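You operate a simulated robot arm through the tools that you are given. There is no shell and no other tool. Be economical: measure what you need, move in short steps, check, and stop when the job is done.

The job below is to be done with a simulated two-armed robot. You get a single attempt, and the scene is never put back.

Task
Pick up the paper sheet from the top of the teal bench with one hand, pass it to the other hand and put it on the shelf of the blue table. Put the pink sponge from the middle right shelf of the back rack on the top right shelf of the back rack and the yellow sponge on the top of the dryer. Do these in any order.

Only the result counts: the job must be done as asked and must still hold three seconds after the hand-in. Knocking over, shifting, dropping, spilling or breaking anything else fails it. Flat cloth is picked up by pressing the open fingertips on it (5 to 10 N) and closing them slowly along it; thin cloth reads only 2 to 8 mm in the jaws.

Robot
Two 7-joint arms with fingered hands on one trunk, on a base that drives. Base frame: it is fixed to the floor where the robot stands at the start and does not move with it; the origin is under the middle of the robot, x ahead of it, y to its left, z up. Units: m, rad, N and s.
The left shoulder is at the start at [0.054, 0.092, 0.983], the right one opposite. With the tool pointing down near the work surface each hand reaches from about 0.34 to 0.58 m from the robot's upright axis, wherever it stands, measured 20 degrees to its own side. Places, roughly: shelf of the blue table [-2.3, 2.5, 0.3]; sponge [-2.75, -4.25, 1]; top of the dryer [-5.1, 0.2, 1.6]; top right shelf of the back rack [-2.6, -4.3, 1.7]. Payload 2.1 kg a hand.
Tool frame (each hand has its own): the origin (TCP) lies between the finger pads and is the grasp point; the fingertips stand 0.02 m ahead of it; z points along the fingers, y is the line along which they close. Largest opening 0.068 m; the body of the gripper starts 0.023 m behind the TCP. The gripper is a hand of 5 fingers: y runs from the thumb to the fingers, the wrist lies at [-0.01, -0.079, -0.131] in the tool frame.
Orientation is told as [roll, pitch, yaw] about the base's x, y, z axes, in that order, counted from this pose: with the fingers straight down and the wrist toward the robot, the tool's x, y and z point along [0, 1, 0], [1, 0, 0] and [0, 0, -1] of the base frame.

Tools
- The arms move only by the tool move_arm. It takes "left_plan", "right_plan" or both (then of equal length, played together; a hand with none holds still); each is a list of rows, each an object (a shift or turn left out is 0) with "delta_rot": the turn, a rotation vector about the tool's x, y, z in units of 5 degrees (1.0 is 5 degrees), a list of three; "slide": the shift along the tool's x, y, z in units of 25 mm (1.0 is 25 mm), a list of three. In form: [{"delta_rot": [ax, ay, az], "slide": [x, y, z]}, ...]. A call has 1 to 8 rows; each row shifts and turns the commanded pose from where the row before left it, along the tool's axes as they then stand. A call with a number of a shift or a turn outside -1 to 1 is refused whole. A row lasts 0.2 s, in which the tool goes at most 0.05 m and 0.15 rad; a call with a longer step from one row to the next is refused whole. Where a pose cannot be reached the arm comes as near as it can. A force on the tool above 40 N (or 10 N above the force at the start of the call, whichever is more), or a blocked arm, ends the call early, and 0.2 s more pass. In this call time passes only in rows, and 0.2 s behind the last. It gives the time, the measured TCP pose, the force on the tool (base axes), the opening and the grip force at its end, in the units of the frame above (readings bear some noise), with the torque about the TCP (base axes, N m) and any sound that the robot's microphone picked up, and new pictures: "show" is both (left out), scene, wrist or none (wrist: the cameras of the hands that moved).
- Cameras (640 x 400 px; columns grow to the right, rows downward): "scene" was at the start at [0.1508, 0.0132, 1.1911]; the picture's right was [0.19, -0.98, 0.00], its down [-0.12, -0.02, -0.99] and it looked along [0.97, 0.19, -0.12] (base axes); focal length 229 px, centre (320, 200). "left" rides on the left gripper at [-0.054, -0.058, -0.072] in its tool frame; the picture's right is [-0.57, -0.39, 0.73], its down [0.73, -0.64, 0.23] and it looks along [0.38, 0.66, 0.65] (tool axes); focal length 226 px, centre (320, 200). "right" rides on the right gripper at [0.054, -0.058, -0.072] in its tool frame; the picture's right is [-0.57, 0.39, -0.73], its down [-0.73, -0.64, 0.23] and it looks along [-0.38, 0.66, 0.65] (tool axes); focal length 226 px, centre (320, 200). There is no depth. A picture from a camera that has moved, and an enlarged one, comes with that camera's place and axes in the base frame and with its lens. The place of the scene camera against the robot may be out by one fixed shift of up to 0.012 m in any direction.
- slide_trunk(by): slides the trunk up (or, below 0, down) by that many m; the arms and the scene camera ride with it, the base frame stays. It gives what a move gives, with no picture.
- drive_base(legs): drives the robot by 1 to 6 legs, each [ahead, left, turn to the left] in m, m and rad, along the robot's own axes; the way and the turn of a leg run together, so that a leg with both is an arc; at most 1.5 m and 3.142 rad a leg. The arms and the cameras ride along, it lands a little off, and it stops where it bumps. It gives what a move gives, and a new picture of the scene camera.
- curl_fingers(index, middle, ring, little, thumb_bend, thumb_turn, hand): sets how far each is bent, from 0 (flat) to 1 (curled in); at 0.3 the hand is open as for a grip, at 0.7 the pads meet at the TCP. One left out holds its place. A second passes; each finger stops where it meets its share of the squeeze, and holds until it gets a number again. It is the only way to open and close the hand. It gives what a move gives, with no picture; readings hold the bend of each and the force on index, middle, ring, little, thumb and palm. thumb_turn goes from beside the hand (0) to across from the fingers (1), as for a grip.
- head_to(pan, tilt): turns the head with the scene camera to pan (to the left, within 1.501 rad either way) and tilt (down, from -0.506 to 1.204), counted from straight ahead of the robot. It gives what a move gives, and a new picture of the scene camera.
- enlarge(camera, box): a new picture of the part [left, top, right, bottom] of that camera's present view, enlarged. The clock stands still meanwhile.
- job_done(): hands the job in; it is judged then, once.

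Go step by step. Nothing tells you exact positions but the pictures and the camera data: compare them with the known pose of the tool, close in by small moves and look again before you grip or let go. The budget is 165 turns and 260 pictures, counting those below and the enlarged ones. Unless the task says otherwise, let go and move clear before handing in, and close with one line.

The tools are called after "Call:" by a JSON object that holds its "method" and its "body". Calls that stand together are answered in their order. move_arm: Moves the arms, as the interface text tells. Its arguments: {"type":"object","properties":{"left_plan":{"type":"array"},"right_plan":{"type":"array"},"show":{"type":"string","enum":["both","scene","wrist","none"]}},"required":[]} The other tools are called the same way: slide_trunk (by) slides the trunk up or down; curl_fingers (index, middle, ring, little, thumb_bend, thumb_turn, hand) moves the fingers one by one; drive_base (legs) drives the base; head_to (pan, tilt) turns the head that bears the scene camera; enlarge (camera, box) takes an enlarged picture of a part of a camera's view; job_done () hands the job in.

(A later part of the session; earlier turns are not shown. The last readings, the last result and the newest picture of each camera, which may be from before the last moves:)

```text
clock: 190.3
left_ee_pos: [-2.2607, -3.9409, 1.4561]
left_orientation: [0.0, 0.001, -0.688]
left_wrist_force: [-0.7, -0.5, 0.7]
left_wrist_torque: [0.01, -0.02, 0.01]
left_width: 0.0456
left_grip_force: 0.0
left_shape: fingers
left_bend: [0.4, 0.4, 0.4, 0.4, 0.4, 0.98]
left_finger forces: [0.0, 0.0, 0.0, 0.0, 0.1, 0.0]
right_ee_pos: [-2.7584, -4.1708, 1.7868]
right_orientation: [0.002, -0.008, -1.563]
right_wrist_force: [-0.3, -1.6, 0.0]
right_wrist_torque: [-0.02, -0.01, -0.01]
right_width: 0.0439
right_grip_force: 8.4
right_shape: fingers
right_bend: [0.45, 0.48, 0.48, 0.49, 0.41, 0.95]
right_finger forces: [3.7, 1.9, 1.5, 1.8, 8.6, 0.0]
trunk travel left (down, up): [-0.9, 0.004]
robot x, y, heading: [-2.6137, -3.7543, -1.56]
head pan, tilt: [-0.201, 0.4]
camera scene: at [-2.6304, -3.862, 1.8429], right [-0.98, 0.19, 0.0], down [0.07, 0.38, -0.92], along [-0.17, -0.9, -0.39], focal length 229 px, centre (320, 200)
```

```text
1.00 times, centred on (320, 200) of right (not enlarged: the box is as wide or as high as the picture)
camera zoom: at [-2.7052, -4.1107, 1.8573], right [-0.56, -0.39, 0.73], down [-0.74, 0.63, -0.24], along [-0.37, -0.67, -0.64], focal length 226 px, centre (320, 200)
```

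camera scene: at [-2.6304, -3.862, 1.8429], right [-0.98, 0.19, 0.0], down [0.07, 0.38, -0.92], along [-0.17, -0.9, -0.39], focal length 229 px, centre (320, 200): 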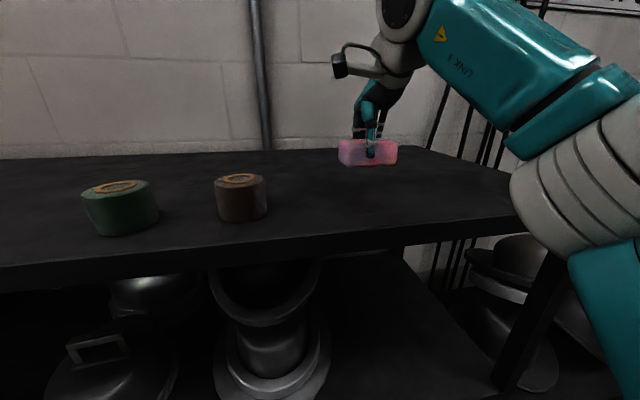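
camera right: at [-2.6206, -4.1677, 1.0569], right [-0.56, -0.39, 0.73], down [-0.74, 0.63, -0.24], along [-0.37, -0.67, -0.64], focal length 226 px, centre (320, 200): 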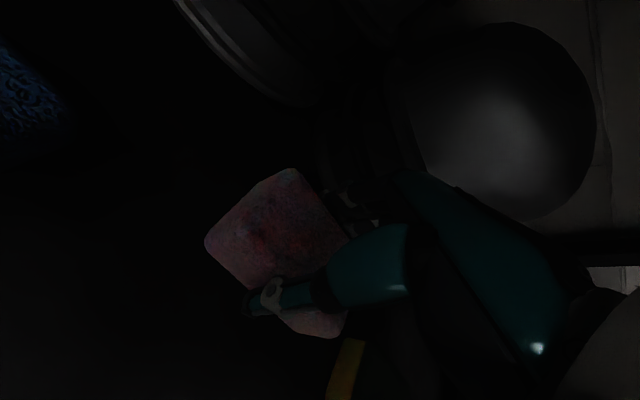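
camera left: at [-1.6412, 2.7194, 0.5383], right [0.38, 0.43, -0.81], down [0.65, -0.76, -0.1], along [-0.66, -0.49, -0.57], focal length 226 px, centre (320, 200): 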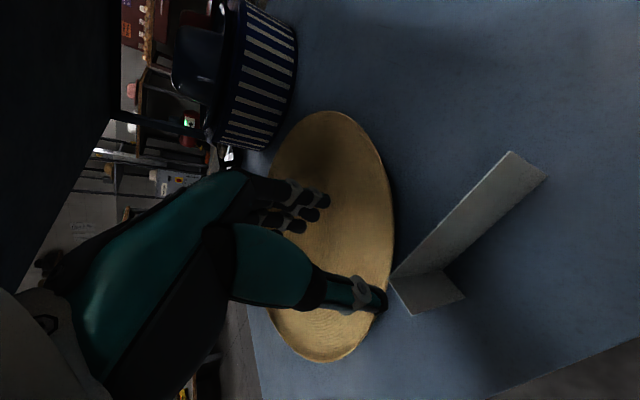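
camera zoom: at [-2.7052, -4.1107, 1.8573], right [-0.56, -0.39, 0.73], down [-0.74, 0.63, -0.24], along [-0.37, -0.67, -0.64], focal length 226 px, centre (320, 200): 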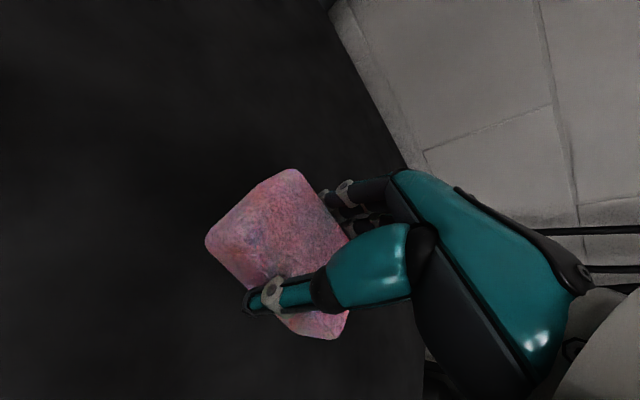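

The sponge is over the board. I'll lower it gently until contact.

Call:
{"method": "move_arm", "body": {"right_plan": [{"slide": [0, 0, 0.6]}, {"slide": [0, 0, 0.6]}, {"slide": [0, 0, 0.3]}, {"slide": [0, 0, 0.2]}], "show": "wrist"}}

```text
clock: 191.3
left_ee_pos: [-2.261, -3.94, 1.4559]
left_orientation: [0.0, 0.0, -0.688]
left_wrist_force: [-0.1, 0.0, 0.3]
left_wrist_torque: [0.01, 0.02, -0.04]
left_width: 0.0456
left_grip_force: 0.1
left_shape: fingers
left_bend: [0.4, 0.4, 0.4, 0.4, 0.4, 0.98]
left_finger forces: [0.0, 0.1, 0.1, 0.0, 0.0, 0.0]
right_ee_pos: [-2.7578, -4.1712, 1.7451]
right_orientation: [0.002, -0.01, -1.562]
right_wrist_force: [-1.2, 1.0, 4.7]
right_wrist_torque: [-0.09, 0.02, 0.01]
right_width: 0.0443
right_grip_force: 9.6
right_shape: fingers
right_bend: [0.45, 0.48, 0.48, 0.5, 0.41, 0.95]
right_finger forces: [3.9, 2.0, 1.7, 1.7, 9.4, 0.0]
trunk travel left (down, up): [-0.9, 0.004]
robot x, y, heading: [-2.6192, -3.7551, -1.565]
head pan, tilt: [-0.201, 0.4]
camera right: at [-2.705, -4.1098, 1.8154], right [-0.56, -0.38, 0.73], down [-0.74, 0.63, -0.24], along [-0.37, -0.67, -0.64], focal length 226 px, centre (320, 200)
```

right: 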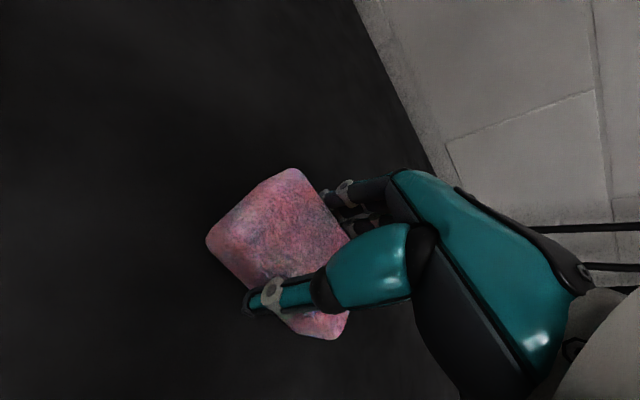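

The sponge is resting on the board (4.7 N). I'll release and lift away.

Call:
{"method": "curl_fingers", "body": {"hand": "right", "index": 0.2, "middle": 0.2, "ring": 0.2, "little": 0.2, "thumb_bend": 0.2}}

Call:
{"method": "move_arm", "body": {"right_plan": [{"slide": [0, 0, -0.6]}, {"slide": [0, 0, -0.6]}, {"slide": [0, 0, -0.8]}, {"slide": [0, -0.2, -0.8]}]}}

```text
clock: 192.3
left_ee_pos: [-2.2617, -3.9417, 1.4559]
left_orientation: [0.001, 0.0, -0.688]
left_wrist_force: [-0.2, 0.3, -1.0]
left_wrist_torque: [0.01, 0.0, -0.01]
left_width: 0.0455
left_grip_force: 0.0
left_shape: fingers
left_bend: [0.4, 0.4, 0.4, 0.4, 0.4, 0.98]
left_finger forces: [0.0, 0.0, 0.0, 0.0, 0.0, 0.0]
right_ee_pos: [-2.759, -4.1703, 1.7447]
right_orientation: [0.002, -0.01, -1.562]
right_wrist_force: [0.1, 1.1, 0.7]
right_wrist_torque: [0.02, -0.01, 0.01]
right_width: 0.0769
right_grip_force: 0.1
right_shape: fingers
right_bend: [0.2, 0.2, 0.2, 0.2, 0.2, 0.98]
right_finger forces: [0.0, 0.1, 0.0, 0.0, 0.0, 0.0]
trunk travel left (down, up): [-0.9, 0.004]
robot x, y, heading: [-2.6185, -3.756, -1.561]
head pan, tilt: [-0.201, 0.4]
```

```text
clock: 193.3
left_ee_pos: [-2.2605, -3.9407, 1.4561]
left_orientation: [0.0, 0.0, -0.688]
left_wrist_force: [0.2, 0.4, -0.3]
left_wrist_torque: [-0.03, 0.02, -0.01]
left_width: 0.0456
left_grip_force: 0.0
left_shape: fingers
left_bend: [0.4, 0.4, 0.4, 0.4, 0.4, 0.98]
left_finger forces: [0.1, 0.0, 0.0, 0.0, 0.1, 0.0]
right_ee_pos: [-2.7576, -4.1641, 1.815]
right_orientation: [-0.001, -0.007, -1.562]
right_wrist_force: [-0.3, 0.3, -0.6]
right_wrist_torque: [0.02, 0.02, 0.01]
right_width: 0.0771
right_grip_force: 0.0
right_shape: fingers
right_bend: [0.2, 0.2, 0.2, 0.2, 0.2, 0.98]
right_finger forces: [0.1, 0.1, 0.0, 0.1, 0.1, 0.0]
trunk travel left (down, up): [-0.9, 0.004]
robot x, y, heading: [-2.6146, -3.7583, -1.56]
head pan, tilt: [-0.201, 0.4]
camera scene: at [-2.6296, -3.8608, 1.843], right [-0.98, 0.19, 0.0], down [0.07, 0.38, -0.92], along [-0.17, -0.9, -0.39], focal length 229 px, centre (320, 200)
camera right: at [-2.7039, -4.104, 1.8859], right [-0.56, -0.39, 0.73], down [-0.74, 0.63, -0.23], along [-0.37, -0.67, -0.64], focal length 226 px, centre (320, 200)
```

scene: 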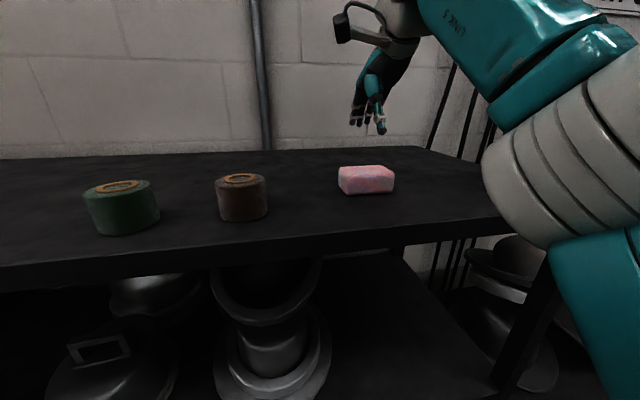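
right: 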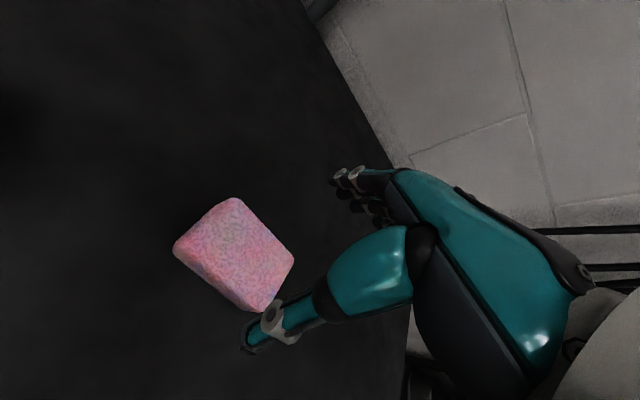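

The pink sponge rests on the top right shelf. For the yellow one I'll use the left hand, since its elbow clears the rack post better: back out, tuck the right arm, bring the left forward, lower the trunk.

Call:
{"method": "drive_base", "body": {"legs": [[-0.47, 0, 0]]}}

Call:
{"method": "move_arm", "body": {"left_plan": [{"delta_rot": [0, 0, 1], "slide": [0, 0, -0.5]}, {"delta_rot": [0, 0, 1], "slide": [0, 0, -0.5]}, {"delta_rot": [0, 0, 1], "slide": [0, 0, -0.5]}, {"delta_rot": [0, 0, 1], "slide": [0, 0, -0.5]}, {"delta_rot": [0, 0, 1], "slide": [0, 0, -0.5]}, {"delta_rot": [0, 0, 1], "slide": [0, 0, -0.5]}, {"delta_rot": [0, 0, 1], "slide": [0, 0, -0.5]}, {"delta_rot": [0, 0, 1], "slide": [0, 0, -0.5]}], "right_plan": [{"delta_rot": [0, 0, 1], "slide": [-0.9, -0.5, 0.3]}, {"delta_rot": [0, 0, 1], "slide": [-0.9, -0.5, 0.3]}, {"delta_rot": [0, 0, 1], "slide": [-0.9, -0.5, 0.3]}, {"delta_rot": [0, 0, 1], "slide": [-0.9, -0.5, 0.3]}, {"delta_rot": [0, 0, 1], "slide": [-0.9, -0.5, 0.3]}, {"delta_rot": [0, 0, 1], "slide": [-0.9, -0.5, 0.3]}, {"delta_rot": [0, 0, 1], "slide": [-0.9, -0.5, 0.3]}, {"delta_rot": [0, 0, 1], "slide": [-0.9, -0.5, 0.3]}], "show": "none"}}

Call:
{"method": "move_arm", "body": {"left_plan": [{"delta_rot": [0, 0, 1]}, {"delta_rot": [0, 0, 1]}, {"slide": [-1, 1, 0]}, {"slide": [-1, 1, 0]}, {"slide": [-1, 1, 0]}, {"slide": [-1, 1, 0]}, {"slide": [-1, 1, 0]}, {"slide": [-1, 1, 0]}], "right_plan": [{"delta_rot": [0, 0, 1], "slide": [-0.5, 0, 0]}, {"delta_rot": [0, 0, 1], "slide": [-0.5, 0, 0]}, {"slide": [-0.5, 0, 0]}, {"slide": [-0.5, 0, 0]}, {"slide": [-0.5, 0, 0]}, {"slide": [-0.5, 0, 0]}, {"slide": [0, 0, 0]}, {"slide": [0, 0, 0]}], "show": "none"}}

Call:
{"method": "slide_trunk", "body": {"by": -0.4}}

Call:
{"method": "slide_trunk", "body": {"by": -0.15}}

Call:
{"method": "head_to", "body": {"pan": -0.1, "tilt": 0.4}}

```text
clock: 196.1
left_ee_pos: [-2.266, -3.4716, 1.4556]
left_orientation: [0.002, 0.0, -0.687]
left_wrist_force: [-1.2, 0.0, 0.4]
left_wrist_torque: [0.0, 0.01, 0.01]
left_width: 0.0457
left_grip_force: 0.0
left_shape: fingers
left_bend: [0.4, 0.4, 0.4, 0.4, 0.4, 0.98]
left_finger forces: [0.1, 0.1, 0.1, 0.0, 0.0, 0.1]
right_ee_pos: [-2.7632, -3.6938, 1.8155]
right_orientation: [0.002, -0.009, -1.562]
right_wrist_force: [-0.6, -0.1, -0.7]
right_wrist_torque: [0.01, -0.01, 0.0]
right_width: 0.0767
right_grip_force: 0.1
right_shape: fingers
right_bend: [0.2, 0.2, 0.2, 0.2, 0.2, 0.98]
right_finger forces: [0.0, 0.0, 0.0, 0.0, 0.0, 0.1]
trunk travel left (down, up): [-0.9, 0.004]
robot x, y, heading: [-2.6212, -3.2859, -1.559]
head pan, tilt: [-0.201, 0.4]
camera scene: at [-2.6351, -3.3909, 1.8429], right [-0.98, 0.19, 0.0], down [0.07, 0.38, -0.92], along [-0.17, -0.9, -0.39], focal length 229 px, centre (320, 200)
```

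scene: 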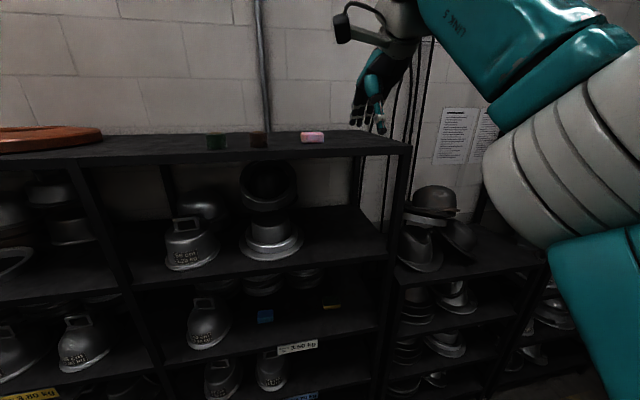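

```text
clock: 197.9
left_ee_pos: [-2.2657, -3.4704, 1.5565]
left_orientation: [0.001, 0.0, -1.387]
left_wrist_force: [-0.3, 0.0, 0.1]
left_wrist_torque: [-0.04, 0.03, -0.01]
left_width: 0.0457
left_grip_force: 0.1
left_shape: fingers
left_bend: [0.4, 0.4, 0.4, 0.4, 0.4, 0.98]
left_finger forces: [0.1, 0.1, 0.0, 0.1, 0.1, 0.0]
right_ee_pos: [-2.9049, -3.5493, 1.7558]
right_orientation: [0.007, -0.006, -2.263]
right_wrist_force: [-0.3, -0.9, -0.1]
right_wrist_torque: [-0.02, -0.01, -0.03]
right_width: 0.0769
right_grip_force: 0.1
right_shape: fingers
right_bend: [0.2, 0.2, 0.2, 0.2, 0.2, 0.98]
right_finger forces: [0.1, 0.0, 0.0, 0.0, 0.0, 0.0]
trunk travel left (down, up): [-0.9, 0.004]
robot x, y, heading: [-2.6204, -3.2856, -1.559]
head pan, tilt: [-0.201, 0.4]
```

```text
clock: 199.7
left_ee_pos: [-2.4186, -3.6248, 1.5559]
left_orientation: [0.0, 0.0, -1.559]
left_wrist_force: [-0.6, -0.6, -0.4]
left_wrist_torque: [-0.03, -0.01, 0.04]
left_width: 0.0461
left_grip_force: 0.1
left_shape: fingers
left_bend: [0.4, 0.4, 0.4, 0.4, 0.4, 0.98]
left_finger forces: [0.1, 0.1, 0.0, 0.0, 0.0, 0.0]
right_ee_pos: [-2.9552, -3.5385, 1.7485]
right_orientation: [0.007, -0.003, -2.436]
right_wrist_force: [0.4, 1.1, -0.4]
right_wrist_torque: [-0.04, 0.0, 0.03]
right_width: 0.077
right_grip_force: 0.1
right_shape: fingers
right_bend: [0.2, 0.2, 0.2, 0.2, 0.2, 0.98]
right_finger forces: [0.0, 0.0, 0.0, 0.1, 0.0, 0.1]
right hand out of reach, approached as far as the arm can: row 2, 3, 4, 5, 6
trunk travel left (down, up): [-0.9, 0.004]
robot x, y, heading: [-2.6194, -3.2849, -1.561]
head pan, tilt: [-0.201, 0.4]
```

```text
clock: 203.5
left_ee_pos: [-2.414, -3.623, 1.1555]
left_orientation: [-0.001, -0.001, -1.561]
left_wrist_force: [0.9, -0.7, 1.1]
left_wrist_torque: [0.02, 0.0, -0.02]
left_width: 0.0459
left_grip_force: 0.1
left_shape: fingers
left_bend: [0.4, 0.4, 0.4, 0.4, 0.4, 0.98]
left_finger forces: [0.0, 0.0, 0.0, 0.0, 0.0, 0.0]
right_ee_pos: [-2.9528, -3.5479, 1.3417]
right_orientation: [-0.014, 0.015, -2.434]
right_wrist_force: [0.2, 0.0, 1.3]
right_wrist_torque: [-0.02, 0.01, 0.03]
right_width: 0.077
right_grip_force: 0.1
right_shape: fingers
right_bend: [0.2, 0.2, 0.2, 0.2, 0.2, 0.98]
right_finger forces: [0.0, 0.1, 0.0, 0.0, 0.0, 0.0]
trunk travel left (down, up): [-0.5, 0.404]
robot x, y, heading: [-2.6211, -3.287, -1.562]
head pan, tilt: [-0.201, 0.4]
```

```text
clock: 205.3
left_ee_pos: [-2.4144, -3.6232, 1.0061]
left_orientation: [0.0, -0.001, -1.561]
left_wrist_force: [0.1, -0.1, -0.6]
left_wrist_torque: [-0.03, 0.01, -0.03]
left_width: 0.0456
left_grip_force: 0.1
left_shape: fingers
left_bend: [0.4, 0.4, 0.4, 0.4, 0.4, 0.98]
left_finger forces: [0.1, 0.0, 0.1, 0.0, 0.0, 0.0]
right_ee_pos: [-2.9531, -3.5621, 1.1795]
right_orientation: [-0.051, 0.043, -2.436]
right_wrist_force: [0.8, 0.9, 0.1]
right_wrist_torque: [0.01, 0.01, 0.01]
right_width: 0.0771
right_grip_force: 0.0
right_shape: fingers
right_bend: [0.2, 0.2, 0.2, 0.2, 0.2, 0.98]
right_finger forces: [0.1, 0.1, 0.1, 0.0, 0.1, 0.1]
trunk travel left (down, up): [-0.35, 0.554]
robot x, y, heading: [-2.6217, -3.2869, -1.557]
head pan, tilt: [-0.201, 0.4]
```

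```text
clock: 205.9
left_ee_pos: [-2.4147, -3.6222, 1.0055]
left_orientation: [-0.001, 0.0, -1.56]
left_wrist_force: [0.1, 0.0, 0.2]
left_wrist_torque: [0.01, 0.01, 0.01]
left_width: 0.0458
left_grip_force: 0.1
left_shape: fingers
left_bend: [0.4, 0.4, 0.4, 0.4, 0.4, 0.98]
left_finger forces: [0.1, 0.0, 0.0, 0.0, 0.0, 0.0]
right_ee_pos: [-2.9531, -3.5625, 1.1796]
right_orientation: [-0.051, 0.044, -2.434]
right_wrist_force: [-0.2, 0.0, -0.3]
right_wrist_torque: [0.01, 0.0, 0.02]
right_width: 0.0771
right_grip_force: 0.1
right_shape: fingers
right_bend: [0.2, 0.2, 0.2, 0.2, 0.2, 0.98]
right_finger forces: [0.0, 0.0, 0.1, 0.1, 0.1, 0.0]
trunk travel left (down, up): [-0.35, 0.554]
robot x, y, heading: [-2.6219, -3.2877, -1.559]
head pan, tilt: [-0.099, 0.4]
camera scene: at [-2.6257, -3.4184, 1.2917], right [-1.0, 0.09, 0.0], down [0.04, 0.39, -0.92], along [-0.08, -0.92, -0.39], focal length 229 px, centre (320, 200)
```

scene: 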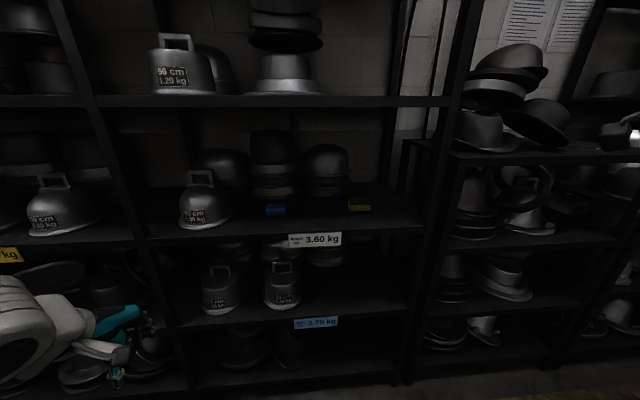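

Yellow sits at about (−2.85, −4.2). I'll tuck the right hand further back, extend the left, open its fingers, then strafe right and go ahead partway.

Call:
{"method": "move_arm", "body": {"left_plan": [{"slide": [-0.44, 0.88, 0]}, {"slide": [-0.44, 0.88, 0]}, {"slide": [-0.44, 0.88, 0]}, {"slide": [-0.44, 0.88, 0]}, {"slide": [-0.44, 0.88, 0]}], "right_plan": [{"slide": [-0.9, -0.2, 0]}, {"slide": [-0.9, -0.2, 0]}, {"slide": [-0.9, -0.2, 0]}, {"slide": [-0.9, -0.2, 0]}, {"slide": [-0.9, -0.2, 0]}], "show": "none"}}

Call:
{"method": "curl_fingers", "body": {"hand": "left", "index": 0.2, "middle": 0.2, "ring": 0.2, "little": 0.2, "thumb_bend": 0.2}}

Call:
{"method": "drive_base", "body": {"legs": [[0, -0.38, 0], [0.2, 0, 0]]}}

Call:
{"method": "enlarge", "body": {"camera": "left", "box": [0, 0, 640, 400]}}

```text
clock: 207.1
left_ee_pos: [-2.4681, -3.7333, 1.005]
left_orientation: [0.002, 0.0, -1.562]
left_wrist_force: [-0.5, 0.1, 0.6]
left_wrist_torque: [-0.03, 0.04, 0.03]
left_width: 0.0455
left_grip_force: 0.1
left_shape: fingers
left_bend: [0.4, 0.4, 0.4, 0.4, 0.4, 0.98]
left_finger forces: [0.0, 0.0, 0.0, 0.0, 0.0, 0.0]
right_ee_pos: [-3.0263, -3.5471, 1.1736]
right_orientation: [-0.051, 0.043, -2.435]
right_wrist_force: [-0.8, -0.1, 0.4]
right_wrist_torque: [0.04, 0.0, 0.01]
right_width: 0.0771
right_grip_force: 0.1
right_shape: fingers
right_bend: [0.2, 0.2, 0.2, 0.2, 0.2, 0.98]
right_finger forces: [0.1, 0.1, 0.0, 0.0, 0.0, 0.0]
right hand out of reach, approached as far as the arm can: row 1, 2, 3, 4, 5
trunk travel left (down, up): [-0.35, 0.554]
robot x, y, heading: [-2.6196, -3.2822, -1.562]
head pan, tilt: [-0.099, 0.4]
```

```text
clock: 208.1
left_ee_pos: [-2.467, -3.7335, 1.0051]
left_orientation: [-0.001, 0.0, -1.56]
left_wrist_force: [-0.2, 0.2, 0.2]
left_wrist_torque: [-0.01, 0.01, -0.02]
left_width: 0.0771
left_grip_force: 0.0
left_shape: fingers
left_bend: [0.2, 0.2, 0.2, 0.2, 0.2, 0.98]
left_finger forces: [0.0, 0.0, 0.0, 0.1, 0.1, 0.0]
right_ee_pos: [-3.0265, -3.5471, 1.173]
right_orientation: [-0.051, 0.043, -2.435]
right_wrist_force: [0.3, -0.4, 0.1]
right_wrist_torque: [-0.06, -0.03, -0.03]
right_width: 0.0773
right_grip_force: 0.0
right_shape: fingers
right_bend: [0.2, 0.2, 0.2, 0.2, 0.2, 0.98]
right_finger forces: [0.1, 0.0, 0.1, 0.0, 0.0, 0.1]
trunk travel left (down, up): [-0.35, 0.554]
robot x, y, heading: [-2.6224, -3.2863, -1.557]
head pan, tilt: [-0.099, 0.4]
```

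```text
clock: 211.8
left_ee_pos: [-2.8571, -3.9371, 1.0056]
left_orientation: [0.001, 0.0, -1.564]
left_wrist_force: [0.9, 0.1, 0.6]
left_wrist_torque: [0.0, 0.01, 0.0]
left_width: 0.077
left_grip_force: 0.0
left_shape: fingers
left_bend: [0.2, 0.2, 0.2, 0.2, 0.2, 0.98]
left_finger forces: [0.0, 0.1, 0.0, 0.1, 0.0, 0.0]
right_ee_pos: [-3.4139, -3.7478, 1.1728]
right_orientation: [-0.051, 0.044, -2.438]
right_wrist_force: [0.1, 0.1, -0.7]
right_wrist_torque: [0.0, -0.03, -0.01]
right_width: 0.077
right_grip_force: 0.0
right_shape: fingers
right_bend: [0.2, 0.2, 0.2, 0.2, 0.2, 0.98]
right_finger forces: [0.0, 0.0, 0.0, 0.0, 0.1, 0.0]
trunk travel left (down, up): [-0.35, 0.554]
robot x, y, heading: [-3.005, -3.4858, -1.57]
head pan, tilt: [-0.099, 0.4]
camera scene: at [-3.0139, -3.6207, 1.2917], right [-1.0, 0.09, 0.0], down [0.04, 0.39, -0.92], along [-0.08, -0.92, -0.39], focal length 229 px, centre (320, 200)
```

scene: 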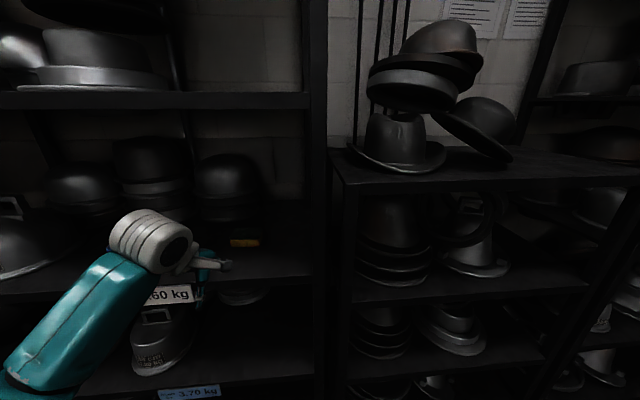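

```text
1.00 times, centred on (320, 200) of left (not enlarged: the box is as wide or as high as the picture)
camera zoom: at [-2.9115, -3.8797, 1.0776], right [-0.57, 0.38, -0.73], down [0.73, 0.65, -0.23], along [0.38, -0.66, -0.65], focal length 226 px, centre (320, 200)
```

zoom: 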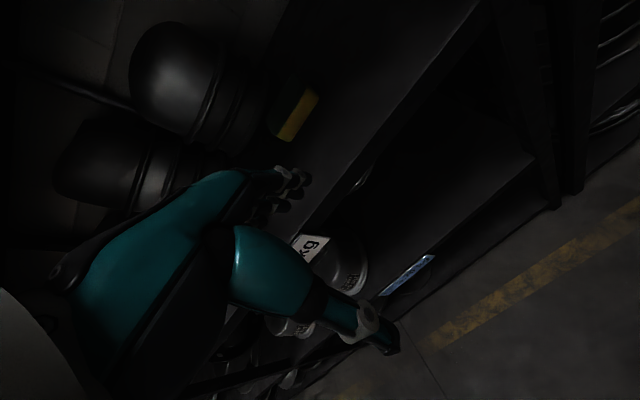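

Yellow is visible ahead. I'll zoom on it, then drive 0.14 m nearer and zoom again to triangulate.

Call:
{"method": "enlarge", "body": {"camera": "left", "box": [230, 50, 380, 170]}}

Call:
{"method": "drive_base", "body": {"legs": [[0.14, 0, 0]]}}

Call:
{"method": "enlarge", "body": {"camera": "left", "box": [200, 80, 440, 320]}}

Call:
{"method": "enlarge", "body": {"camera": "right", "box": [0, 0, 640, 400]}}

```text
3.33 times, centred on (305, 110) of left
camera zoom: at [-2.9115, -3.8797, 1.0776], right [-0.57, 0.38, -0.73], down [0.73, 0.65, -0.23], along [0.38, -0.66, -0.65], focal length 754 px, centre (370, 500)
```

zoom: 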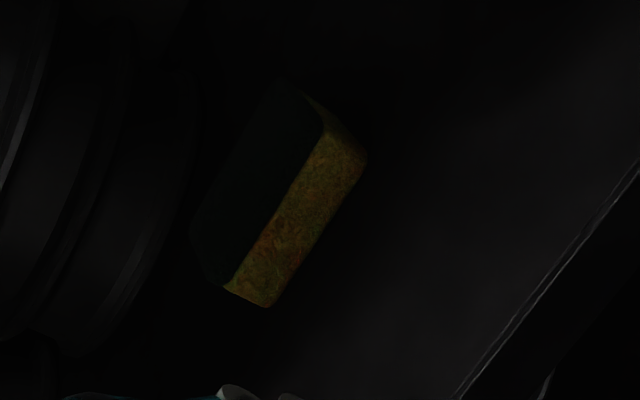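

```text
clock: 213.1
left_ee_pos: [-2.8555, -4.0766, 1.0041]
left_orientation: [-0.001, 0.0, -1.562]
left_wrist_force: [0.8, 0.2, 0.2]
left_wrist_torque: [-0.01, -0.02, -0.01]
left_width: 0.0772
left_grip_force: 0.1
left_shape: fingers
left_bend: [0.2, 0.2, 0.2, 0.2, 0.2, 0.98]
left_finger forces: [0.0, 0.1, 0.0, 0.0, 0.0, 0.0]
right_ee_pos: [-3.4127, -3.8876, 1.1735]
right_orientation: [-0.05, 0.043, -2.436]
right_wrist_force: [0.0, -0.5, 0.5]
right_wrist_torque: [0.0, -0.01, 0.0]
right_width: 0.0769
right_grip_force: 0.0
right_shape: fingers
right_bend: [0.2, 0.2, 0.2, 0.2, 0.2, 0.98]
right_finger forces: [0.1, 0.0, 0.0, 0.1, 0.0, 0.1]
trunk travel left (down, up): [-0.35, 0.554]
robot x, y, heading: [-3.0074, -3.629, -1.562]
head pan, tilt: [-0.099, 0.4]
camera scene: at [-3.0125, -3.7604, 1.2917], right [-1.0, 0.09, 0.0], down [0.04, 0.39, -0.92], along [-0.08, -0.92, -0.39], focal length 229 px, centre (320, 200)
```

scene: 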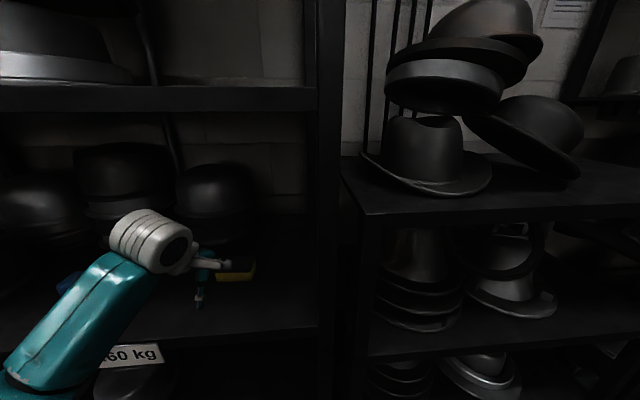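

```text
1.67 times, centred on (320, 200) of left
camera zoom: at [-2.9097, -4.0192, 1.0776], right [-0.57, 0.38, -0.73], down [0.73, 0.65, -0.23], along [0.38, -0.66, -0.65], focal length 377 px, centre (320, 200)
```

zoom: 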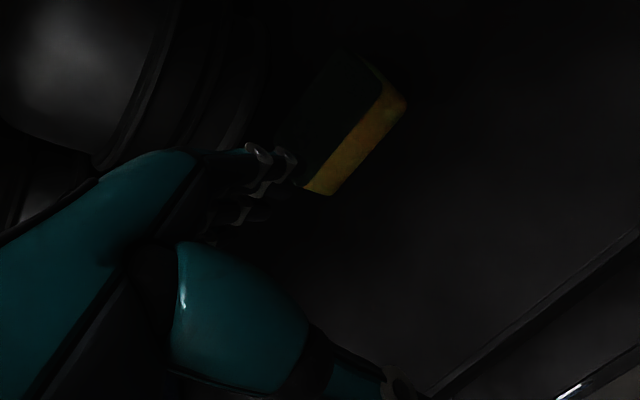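

```text
1.00 times, centred on (320, 200) of right (not enlarged: the box is as wide or as high as the picture)
camera zoom: at [-3.3336, -3.8957, 1.2435], right [-0.66, 0.13, 0.74], down [0.01, 0.99, -0.16], along [-0.75, -0.1, -0.66], focal length 226 px, centre (320, 200)
```

zoom: 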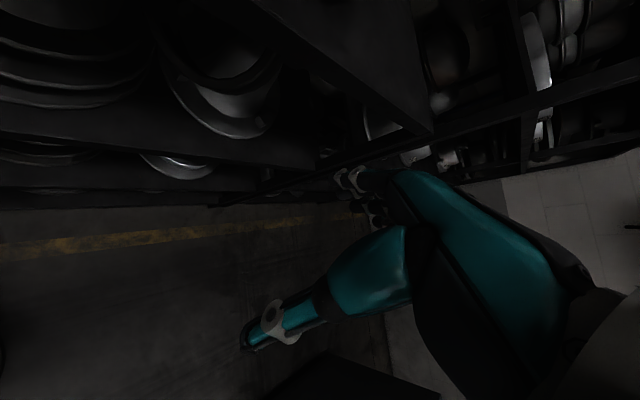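

The yellow sponge measures x −2.817…−2.895 and y −4.19…−4.235. I'll drive 8 cm, extend 5.6 cm and descend partway.

Call:
{"method": "drive_base", "body": {"legs": [[0.08, 0, 0]]}}

Call:
{"method": "move_arm", "body": {"left_plan": [{"slide": [0, 0.75, 0]}, {"slide": [0, 0.75, 0]}, {"slide": [0, 0.75, 0]}, {"slide": [0, 0, 0.8]}, {"slide": [0, 0, 0.8]}], "show": "none"}}

Call:
{"method": "enlarge", "body": {"camera": "left", "box": [200, 80, 440, 320]}}

```text
clock: 214.2
left_ee_pos: [-2.8547, -4.1578, 1.0045]
left_orientation: [0.001, -0.001, -1.563]
left_wrist_force: [0.3, -0.8, -0.4]
left_wrist_torque: [0.0, -0.02, 0.01]
left_width: 0.077
left_grip_force: 0.1
left_shape: fingers
left_bend: [0.2, 0.2, 0.2, 0.2, 0.2, 0.98]
left_finger forces: [0.0, 0.0, 0.0, 0.0, 0.1, 0.0]
right_ee_pos: [-3.412, -3.9695, 1.1744]
right_orientation: [-0.051, 0.042, -2.436]
right_wrist_force: [-0.2, 0.0, 0.0]
right_wrist_torque: [-0.02, -0.01, 0.01]
right_width: 0.0769
right_grip_force: 0.1
right_shape: fingers
right_bend: [0.2, 0.2, 0.2, 0.2, 0.2, 0.98]
right_finger forces: [0.0, 0.0, 0.0, 0.0, 0.0, 0.0]
trunk travel left (down, up): [-0.35, 0.554]
robot x, y, heading: [-3.0061, -3.7092, -1.561]
head pan, tilt: [-0.099, 0.4]
camera scene: at [-3.0118, -3.8416, 1.2917], right [-1.0, 0.09, 0.0], down [0.04, 0.39, -0.92], along [-0.08, -0.92, -0.39], focal length 229 px, centre (320, 200)
```

scene: 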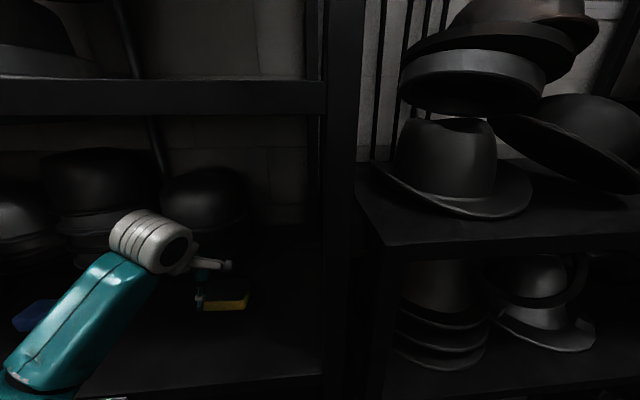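

```text
clock: 215.4
left_ee_pos: [-2.8543, -4.2133, 0.9659]
left_orientation: [0.001, -0.001, -1.561]
left_wrist_force: [-0.7, 0.8, 0.0]
left_wrist_torque: [-0.01, -0.01, 0.02]
left_width: 0.0772
left_grip_force: 0.1
left_shape: fingers
left_bend: [0.2, 0.2, 0.2, 0.2, 0.2, 0.98]
left_finger forces: [0.1, 0.1, 0.0, 0.1, 0.1, 0.0]
right_ee_pos: [-3.4119, -3.9692, 1.173]
right_orientation: [-0.051, 0.044, -2.436]
right_wrist_force: [0.1, 0.3, -0.5]
right_wrist_torque: [-0.03, 0.02, -0.01]
right_width: 0.0772
right_grip_force: 0.0
right_shape: fingers
right_bend: [0.2, 0.2, 0.2, 0.2, 0.2, 0.98]
right_finger forces: [0.0, 0.0, 0.0, 0.0, 0.1, 0.1]
trunk travel left (down, up): [-0.35, 0.554]
robot x, y, heading: [-3.0074, -3.7121, -1.563]
head pan, tilt: [-0.099, 0.4]
```

```text
1.67 times, centred on (320, 200) of left
camera zoom: at [-2.9091, -4.1567, 1.0386], right [-0.57, 0.38, -0.73], down [0.73, 0.65, -0.23], along [0.38, -0.66, -0.65], focal length 377 px, centre (320, 200)
```

zoom: 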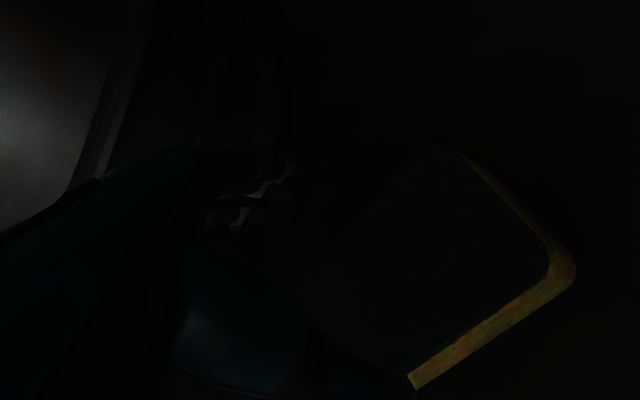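

The sponge is centred between thumb and fingers. I'll descend and close.

Call:
{"method": "move_arm", "body": {"left_plan": [{"slide": [0, 0, 0.5]}, {"slide": [0, 0, 0.5]}, {"slide": [0, 0, 0.25]}], "show": "none"}}

Call:
{"method": "curl_fingers", "body": {"hand": "left", "index": 0.4, "middle": 0.4, "ring": 0.4, "little": 0.4, "thumb_bend": 0.4}}

Call:
{"method": "curl_fingers", "body": {"hand": "left", "index": 0.52, "middle": 0.52, "ring": 0.52, "little": 0.52, "thumb_bend": 0.52}}

Call:
{"method": "move_arm", "body": {"left_plan": [{"slide": [0, 0, -0.5]}, {"slide": [0, 0, -0.8]}, {"slide": [0, 0, -0.8]}], "show": "both"}}

```text
clock: 216.2
left_ee_pos: [-2.8541, -4.213, 0.9343]
left_orientation: [0.001, 0.001, -1.561]
left_wrist_force: [-0.5, 0.4, -0.4]
left_wrist_torque: [-0.02, 0.0, 0.03]
left_width: 0.0769
left_grip_force: 0.0
left_shape: fingers
left_bend: [0.2, 0.2, 0.2, 0.2, 0.2, 0.98]
left_finger forces: [0.1, 0.0, 0.0, 0.1, 0.1, 0.0]
right_ee_pos: [-3.4125, -3.969, 1.1744]
right_orientation: [-0.05, 0.043, -2.437]
right_wrist_force: [0.2, -0.2, 0.6]
right_wrist_torque: [0.01, -0.01, -0.01]
right_width: 0.077
right_grip_force: 0.0
right_shape: fingers
right_bend: [0.2, 0.2, 0.2, 0.2, 0.2, 0.98]
right_finger forces: [0.0, 0.0, 0.0, 0.1, 0.1, 0.1]
trunk travel left (down, up): [-0.35, 0.554]
robot x, y, heading: [-3.0064, -3.7106, -1.563]
head pan, tilt: [-0.099, 0.4]
```

```text
clock: 217.2
left_ee_pos: [-2.853, -4.2132, 0.9344]
left_orientation: [0.0, 0.001, -1.562]
left_wrist_force: [-0.6, 0.1, 1.0]
left_wrist_torque: [-0.06, -0.05, -0.02]
left_width: 0.0548
left_grip_force: 4.3
left_shape: fingers
left_bend: [0.36, 0.39, 0.39, 0.38, 0.35, 0.97]
left_finger forces: [2.4, 0.4, 0.4, 1.5, 4.0, 0.0]
right_ee_pos: [-3.412, -3.9689, 1.1728]
right_orientation: [-0.049, 0.044, -2.438]
right_wrist_force: [0.0, 0.5, 0.1]
right_wrist_torque: [-0.02, 0.01, -0.01]
right_width: 0.0771
right_grip_force: 0.0
right_shape: fingers
right_bend: [0.2, 0.2, 0.2, 0.2, 0.2, 0.98]
right_finger forces: [0.0, 0.1, 0.1, 0.0, 0.1, 0.0]
trunk travel left (down, up): [-0.35, 0.554]
robot x, y, heading: [-3.0065, -3.709, -1.563]
head pan, tilt: [-0.099, 0.4]
```

```text
clock: 218.2
left_ee_pos: [-2.8544, -4.2123, 0.9348]
left_orientation: [0.0, 0.0, -1.562]
left_wrist_force: [0.0, -1.8, 3.1]
left_wrist_torque: [-0.1, -0.05, -0.03]
left_width: 0.0514
left_grip_force: 11.4
left_shape: fingers
left_bend: [0.43, 0.47, 0.46, 0.48, 0.34, 0.94]
left_finger forces: [4.9, 2.7, 2.4, 3.0, 10.6, 0.0]
right_ee_pos: [-3.4122, -3.9693, 1.1726]
right_orientation: [-0.048, 0.043, -2.437]
right_wrist_force: [0.8, 0.1, 0.0]
right_wrist_torque: [-0.02, 0.0, -0.02]
right_width: 0.077
right_grip_force: 0.1
right_shape: fingers
right_bend: [0.2, 0.2, 0.2, 0.2, 0.2, 0.98]
right_finger forces: [0.1, 0.1, 0.0, 0.1, 0.0, 0.0]
trunk travel left (down, up): [-0.35, 0.554]
robot x, y, heading: [-3.0063, -3.7059, -1.557]
head pan, tilt: [-0.099, 0.4]
```

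```text
clock: 219.0
left_ee_pos: [-2.8544, -4.213, 0.9862]
left_orientation: [0.0, 0.002, -1.562]
left_wrist_force: [-0.8, 0.8, 0.1]
left_wrist_torque: [-0.01, 0.0, 0.02]
left_width: 0.0513
left_grip_force: 10.4
left_shape: fingers
left_bend: [0.43, 0.47, 0.47, 0.48, 0.34, 0.94]
left_finger forces: [4.3, 2.2, 1.8, 2.6, 11.0, 0.0]
right_ee_pos: [-3.4119, -3.9696, 1.1735]
right_orientation: [-0.048, 0.044, -2.435]
right_wrist_force: [0.3, -0.9, -0.2]
right_wrist_torque: [0.03, 0.0, 0.0]
right_width: 0.077
right_grip_force: 0.1
right_shape: fingers
right_bend: [0.2, 0.2, 0.2, 0.2, 0.2, 0.98]
right_finger forces: [0.1, 0.0, 0.1, 0.0, 0.0, 0.1]
trunk travel left (down, up): [-0.35, 0.554]
robot x, y, heading: [-3.0055, -3.7041, -1.565]
head pan, tilt: [-0.099, 0.4]
camera scene: at [-3.0119, -3.8414, 1.2917], right [-1.0, 0.09, 0.0], down [0.04, 0.39, -0.92], along [-0.08, -0.92, -0.39], focal length 229 px, centre (320, 200)
camera left: at [-2.9082, -4.1562, 1.0595], right [-0.57, 0.38, -0.73], down [0.73, 0.65, -0.23], along [0.38, -0.66, -0.65], focal length 226 px, centre (320, 200)
```

scene: 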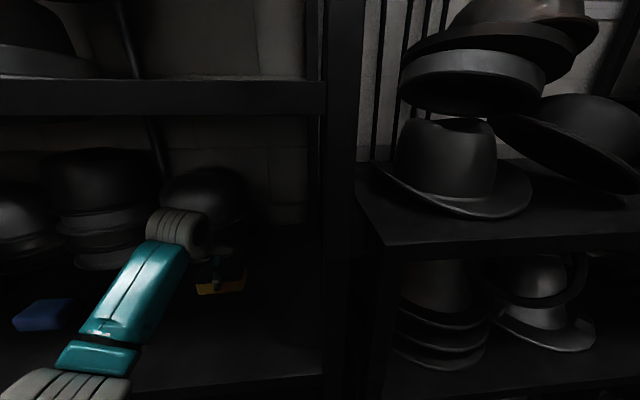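
left: 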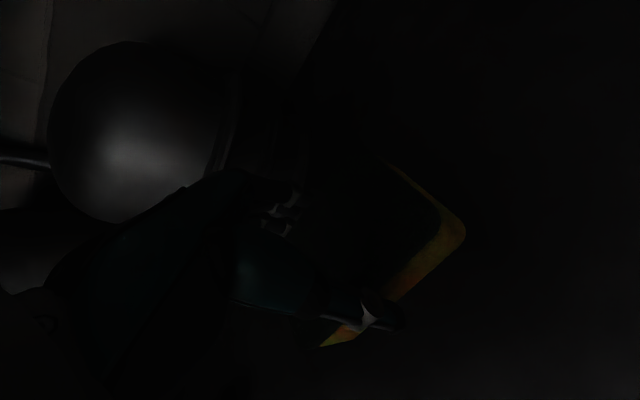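

The yellow sponge is held at 10 N. Backing out, then looking west for the route to the dryer.

Call:
{"method": "drive_base", "body": {"legs": [[-0.45, 0, 0]]}}

Call:
{"method": "drive_base", "body": {"legs": [[0, 0, -1.57]]}}

Call:
{"method": "head_to", "body": {"pan": 0, "tilt": 0.25}}

Call:
{"method": "head_to", "body": {"pan": -0.9, "tilt": 0.25}}

```text
clock: 221.6
left_ee_pos: [-2.8573, -3.7735, 0.9869]
left_orientation: [0.001, -0.002, -1.563]
left_wrist_force: [0.0, 0.1, 0.4]
left_wrist_torque: [-0.02, 0.0, 0.02]
left_width: 0.0511
left_grip_force: 11.9
left_shape: fingers
left_bend: [0.43, 0.47, 0.47, 0.48, 0.34, 0.94]
left_finger forces: [4.4, 2.2, 1.9, 2.6, 11.0, 0.1]
right_ee_pos: [-3.4161, -3.5284, 1.1728]
right_orientation: [-0.049, 0.044, -2.438]
right_wrist_force: [-0.2, -0.1, 0.4]
right_wrist_torque: [-0.01, 0.0, -0.04]
right_width: 0.0771
right_grip_force: 0.1
right_shape: fingers
right_bend: [0.2, 0.2, 0.2, 0.2, 0.2, 0.98]
right_finger forces: [0.1, 0.1, 0.1, 0.1, 0.0, 0.0]
trunk travel left (down, up): [-0.35, 0.554]
robot x, y, heading: [-3.0087, -3.2698, -1.561]
head pan, tilt: [-0.099, 0.4]
camera scene: at [-3.0156, -3.4016, 1.2917], right [-1.0, 0.09, 0.0], down [0.04, 0.39, -0.92], along [-0.08, -0.92, -0.39], focal length 229 px, centre (320, 200)
```

scene: 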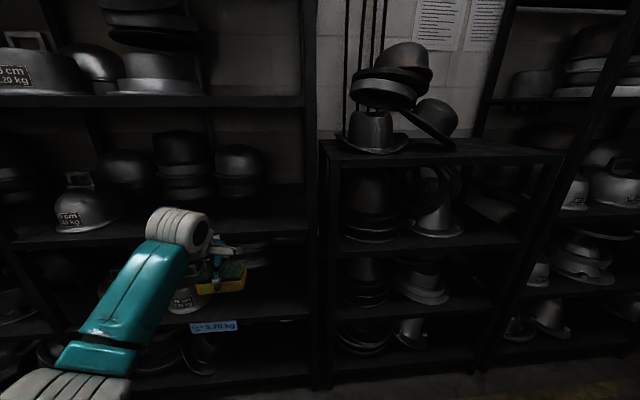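

```text
clock: 225.8
left_ee_pos: [-3.5146, -3.4217, 0.9863]
left_orientation: [0.0, 0.001, -3.134]
left_wrist_force: [0.5, -0.5, 0.2]
left_wrist_torque: [0.0, 0.01, 0.0]
left_width: 0.0511
left_grip_force: 10.2
left_shape: fingers
left_bend: [0.44, 0.48, 0.48, 0.49, 0.34, 0.94]
left_finger forces: [4.1, 2.0, 1.8, 2.4, 10.3, 0.0]
right_ee_pos: [-3.2703, -2.8638, 1.1741]
right_orientation: [-0.048, 0.043, 2.276]
right_wrist_force: [1.0, -0.6, 0.4]
right_wrist_torque: [-0.01, 0.0, 0.02]
right_width: 0.077
right_grip_force: 0.3
right_shape: fingers
right_bend: [0.2, 0.2, 0.2, 0.2, 0.2, 0.98]
right_finger forces: [0.1, 0.0, 0.0, 0.1, 0.0, 0.0]
trunk travel left (down, up): [-0.35, 0.554]
robot x, y, heading: [-3.0092, -3.2717, -3.137]
head pan, tilt: [-0.099, 0.4]
camera scene: at [-3.1356, -3.2652, 1.2917], right [0.09, 1.0, 0.0], down [0.39, -0.04, -0.92], along [-0.92, 0.08, -0.39], focal length 229 px, centre (320, 200)
```

scene: 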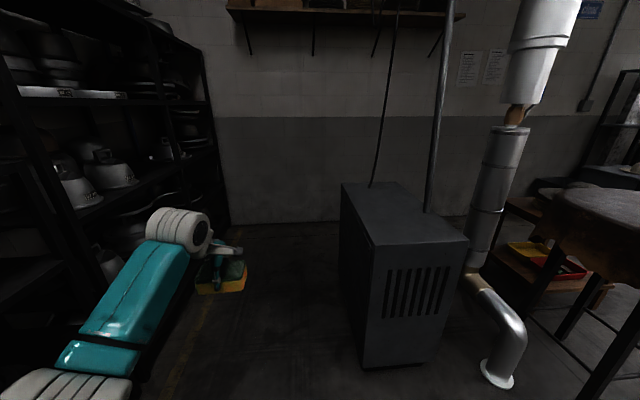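

```text
clock: 226.6
left_ee_pos: [-3.5146, -3.4228, 0.9867]
left_orientation: [-0.001, -0.002, -3.133]
left_wrist_force: [0.1, -0.7, 0.1]
left_wrist_torque: [-0.04, -0.01, -0.01]
left_width: 0.0511
left_grip_force: 10.5
left_shape: fingers
left_bend: [0.44, 0.48, 0.48, 0.49, 0.34, 0.94]
left_finger forces: [4.0, 2.0, 1.9, 2.3, 10.3, 0.1]
right_ee_pos: [-3.2705, -2.8642, 1.1728]
right_orientation: [-0.048, 0.045, 2.277]
right_wrist_force: [-0.5, -0.2, -0.2]
right_wrist_torque: [0.02, 0.02, -0.01]
right_width: 0.077
right_grip_force: 0.0
right_shape: fingers
right_bend: [0.2, 0.2, 0.2, 0.2, 0.2, 0.98]
right_finger forces: [0.1, 0.0, 0.1, 0.0, 0.0, 0.0]
trunk travel left (down, up): [-0.35, 0.554]
robot x, y, heading: [-3.0105, -3.269, -3.132]
head pan, tilt: [0.0, 0.25]
camera scene: at [-3.1367, -3.2744, 1.3056], right [-0.01, 1.0, 0.0], down [0.25, 0.0, -0.97], along [-0.97, -0.01, -0.25], focal length 229 px, centre (320, 200)
```

scene: 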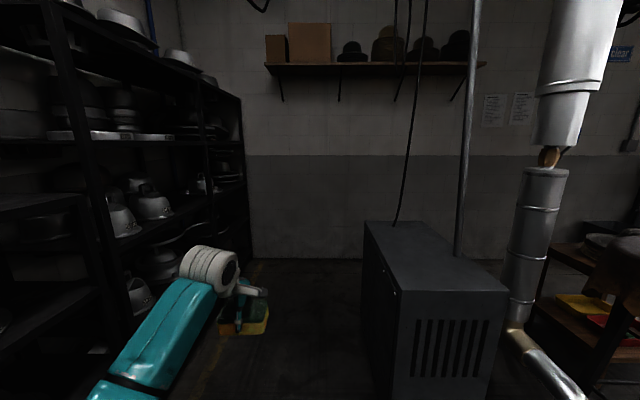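

```text
clock: 227.8
left_ee_pos: [-3.5134, -3.422, 0.9868]
left_orientation: [-0.001, 0.0, -3.134]
left_wrist_force: [0.6, -0.9, -0.6]
left_wrist_torque: [0.0, -0.03, -0.01]
left_width: 0.051
left_grip_force: 10.3
left_shape: fingers
left_bend: [0.44, 0.48, 0.48, 0.49, 0.34, 0.94]
left_finger forces: [4.2, 2.0, 1.8, 2.4, 10.3, 0.0]
right_ee_pos: [-3.2711, -2.8649, 1.1739]
right_orientation: [-0.049, 0.043, 2.275]
right_wrist_force: [-0.6, 0.3, 0.6]
right_wrist_torque: [-0.02, 0.0, 0.02]
right_width: 0.0774
right_grip_force: 0.1
right_shape: fingers
right_bend: [0.2, 0.2, 0.2, 0.2, 0.2, 0.98]
right_finger forces: [0.0, 0.0, 0.0, 0.1, 0.1, 0.0]
trunk travel left (down, up): [-0.35, 0.554]
robot x, y, heading: [-3.0124, -3.2719, -3.135]
head pan, tilt: [-0.901, 0.25]
camera scene: at [-3.102, -3.2009, 1.3057], right [0.78, 0.63, 0.0], down [0.16, -0.19, -0.97], along [-0.61, 0.75, -0.25], focal length 229 px, centre (320, 200)
```

scene: 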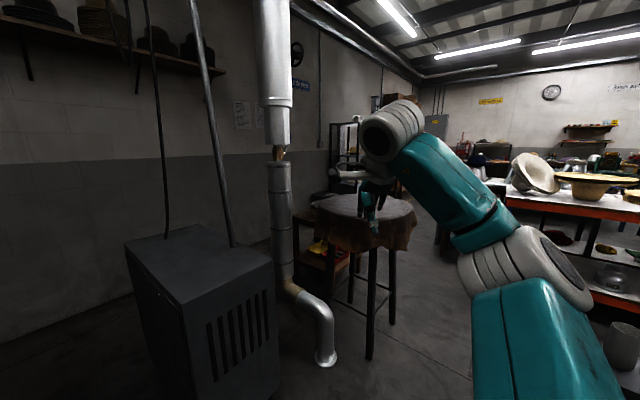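

There's a passage north between the round table and the island. I'll turn to face north and look along it.

Call:
{"method": "drive_base", "body": {"legs": [[0, 0, -1.57]]}}

Call:
{"method": "head_to", "body": {"pan": 0, "tilt": 0.3}}

```text
clock: 232.0
left_ee_pos: [-3.1641, -2.7649, 0.9874]
left_orientation: [-0.001, -0.001, 1.585]
left_wrist_force: [0.0, 0.1, -0.8]
left_wrist_torque: [0.04, -0.01, 0.02]
left_width: 0.0505
left_grip_force: 9.9
left_shape: fingers
left_bend: [0.44, 0.48, 0.48, 0.49, 0.34, 0.94]
left_finger forces: [3.9, 1.9, 1.6, 2.2, 9.7, 0.0]
right_ee_pos: [-2.6055, -3.0085, 1.1734]
right_orientation: [-0.048, 0.044, 0.707]
right_wrist_force: [-0.5, 0.2, 0.2]
right_wrist_torque: [0.01, -0.01, 0.0]
right_width: 0.0769
right_grip_force: 0.0
right_shape: fingers
right_bend: [0.2, 0.2, 0.2, 0.2, 0.2, 0.98]
right_finger forces: [0.1, 0.0, 0.1, 0.1, 0.1, 0.0]
trunk travel left (down, up): [-0.35, 0.554]
robot x, y, heading: [-3.0108, -3.2731, 1.587]
head pan, tilt: [-0.901, 0.25]
camera scene: at [-2.935, -3.1785, 1.3057], right [0.63, -0.78, 0.0], down [-0.19, -0.16, -0.97], along [0.75, 0.61, -0.25], focal length 229 px, centre (320, 200)
```

scene: 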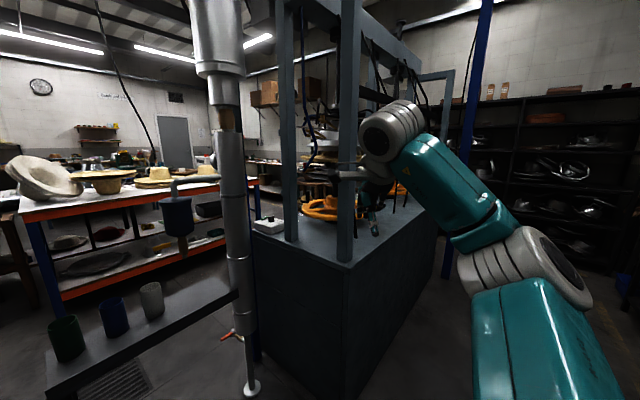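

```text
clock: 233.2
left_ee_pos: [-3.1646, -2.765, 0.9854]
left_orientation: [0.001, 0.0, 1.584]
left_wrist_force: [0.1, 0.0, 0.5]
left_wrist_torque: [0.02, -0.02, 0.03]
left_width: 0.0505
left_grip_force: 9.9
left_shape: fingers
left_bend: [0.44, 0.48, 0.48, 0.49, 0.34, 0.94]
left_finger forces: [3.9, 2.0, 1.8, 2.1, 9.7, 0.0]
right_ee_pos: [-2.6065, -3.0071, 1.1739]
right_orientation: [-0.048, 0.043, 0.707]
right_wrist_force: [-0.2, -0.5, 0.3]
right_wrist_torque: [-0.01, 0.01, 0.01]
right_width: 0.0772
right_grip_force: 0.1
right_shape: fingers
right_bend: [0.2, 0.2, 0.2, 0.2, 0.2, 0.98]
right_finger forces: [0.0, 0.1, 0.0, 0.0, 0.0, 0.0]
trunk travel left (down, up): [-0.35, 0.554]
robot x, y, heading: [-3.0109, -3.2685, 1.581]
head pan, tilt: [0.0, 0.3]
camera scene: at [-3.0085, -3.1439, 1.301], right [1.0, 0.01, 0.0], down [0.0, -0.3, -0.96], along [-0.01, 0.96, -0.3], focal length 229 px, centre (320, 200)
```

scene: 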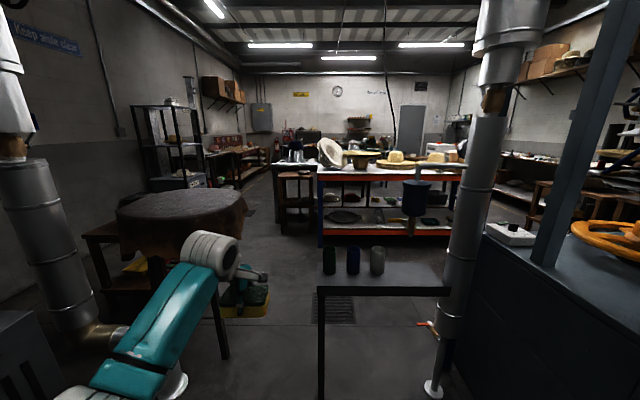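

The black rack-like unit at upper left is about where the dryer should be. I'll zoom in on it before choosing the route.

Call:
{"method": "enlarge", "body": {"camera": "scene", "box": [100, 80, 280, 220]}}

```text
2.86 times, centred on (190, 150) of scene
camera zoom: at [-3.0085, -3.1439, 1.301], right [1.0, 0.01, 0.0], down [0.0, -0.3, -0.96], along [-0.01, 0.96, -0.3], focal length 654 px, centre (691, 343)
```

zoom: 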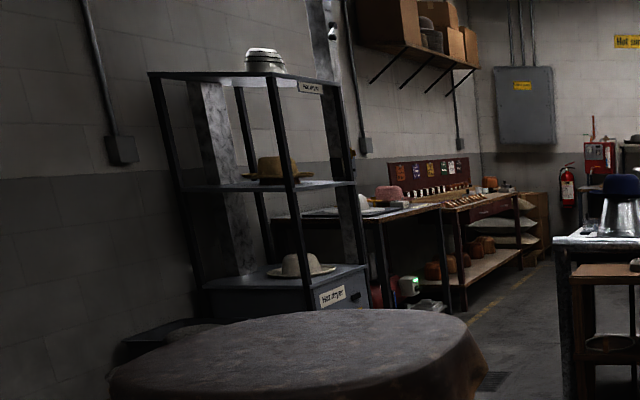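

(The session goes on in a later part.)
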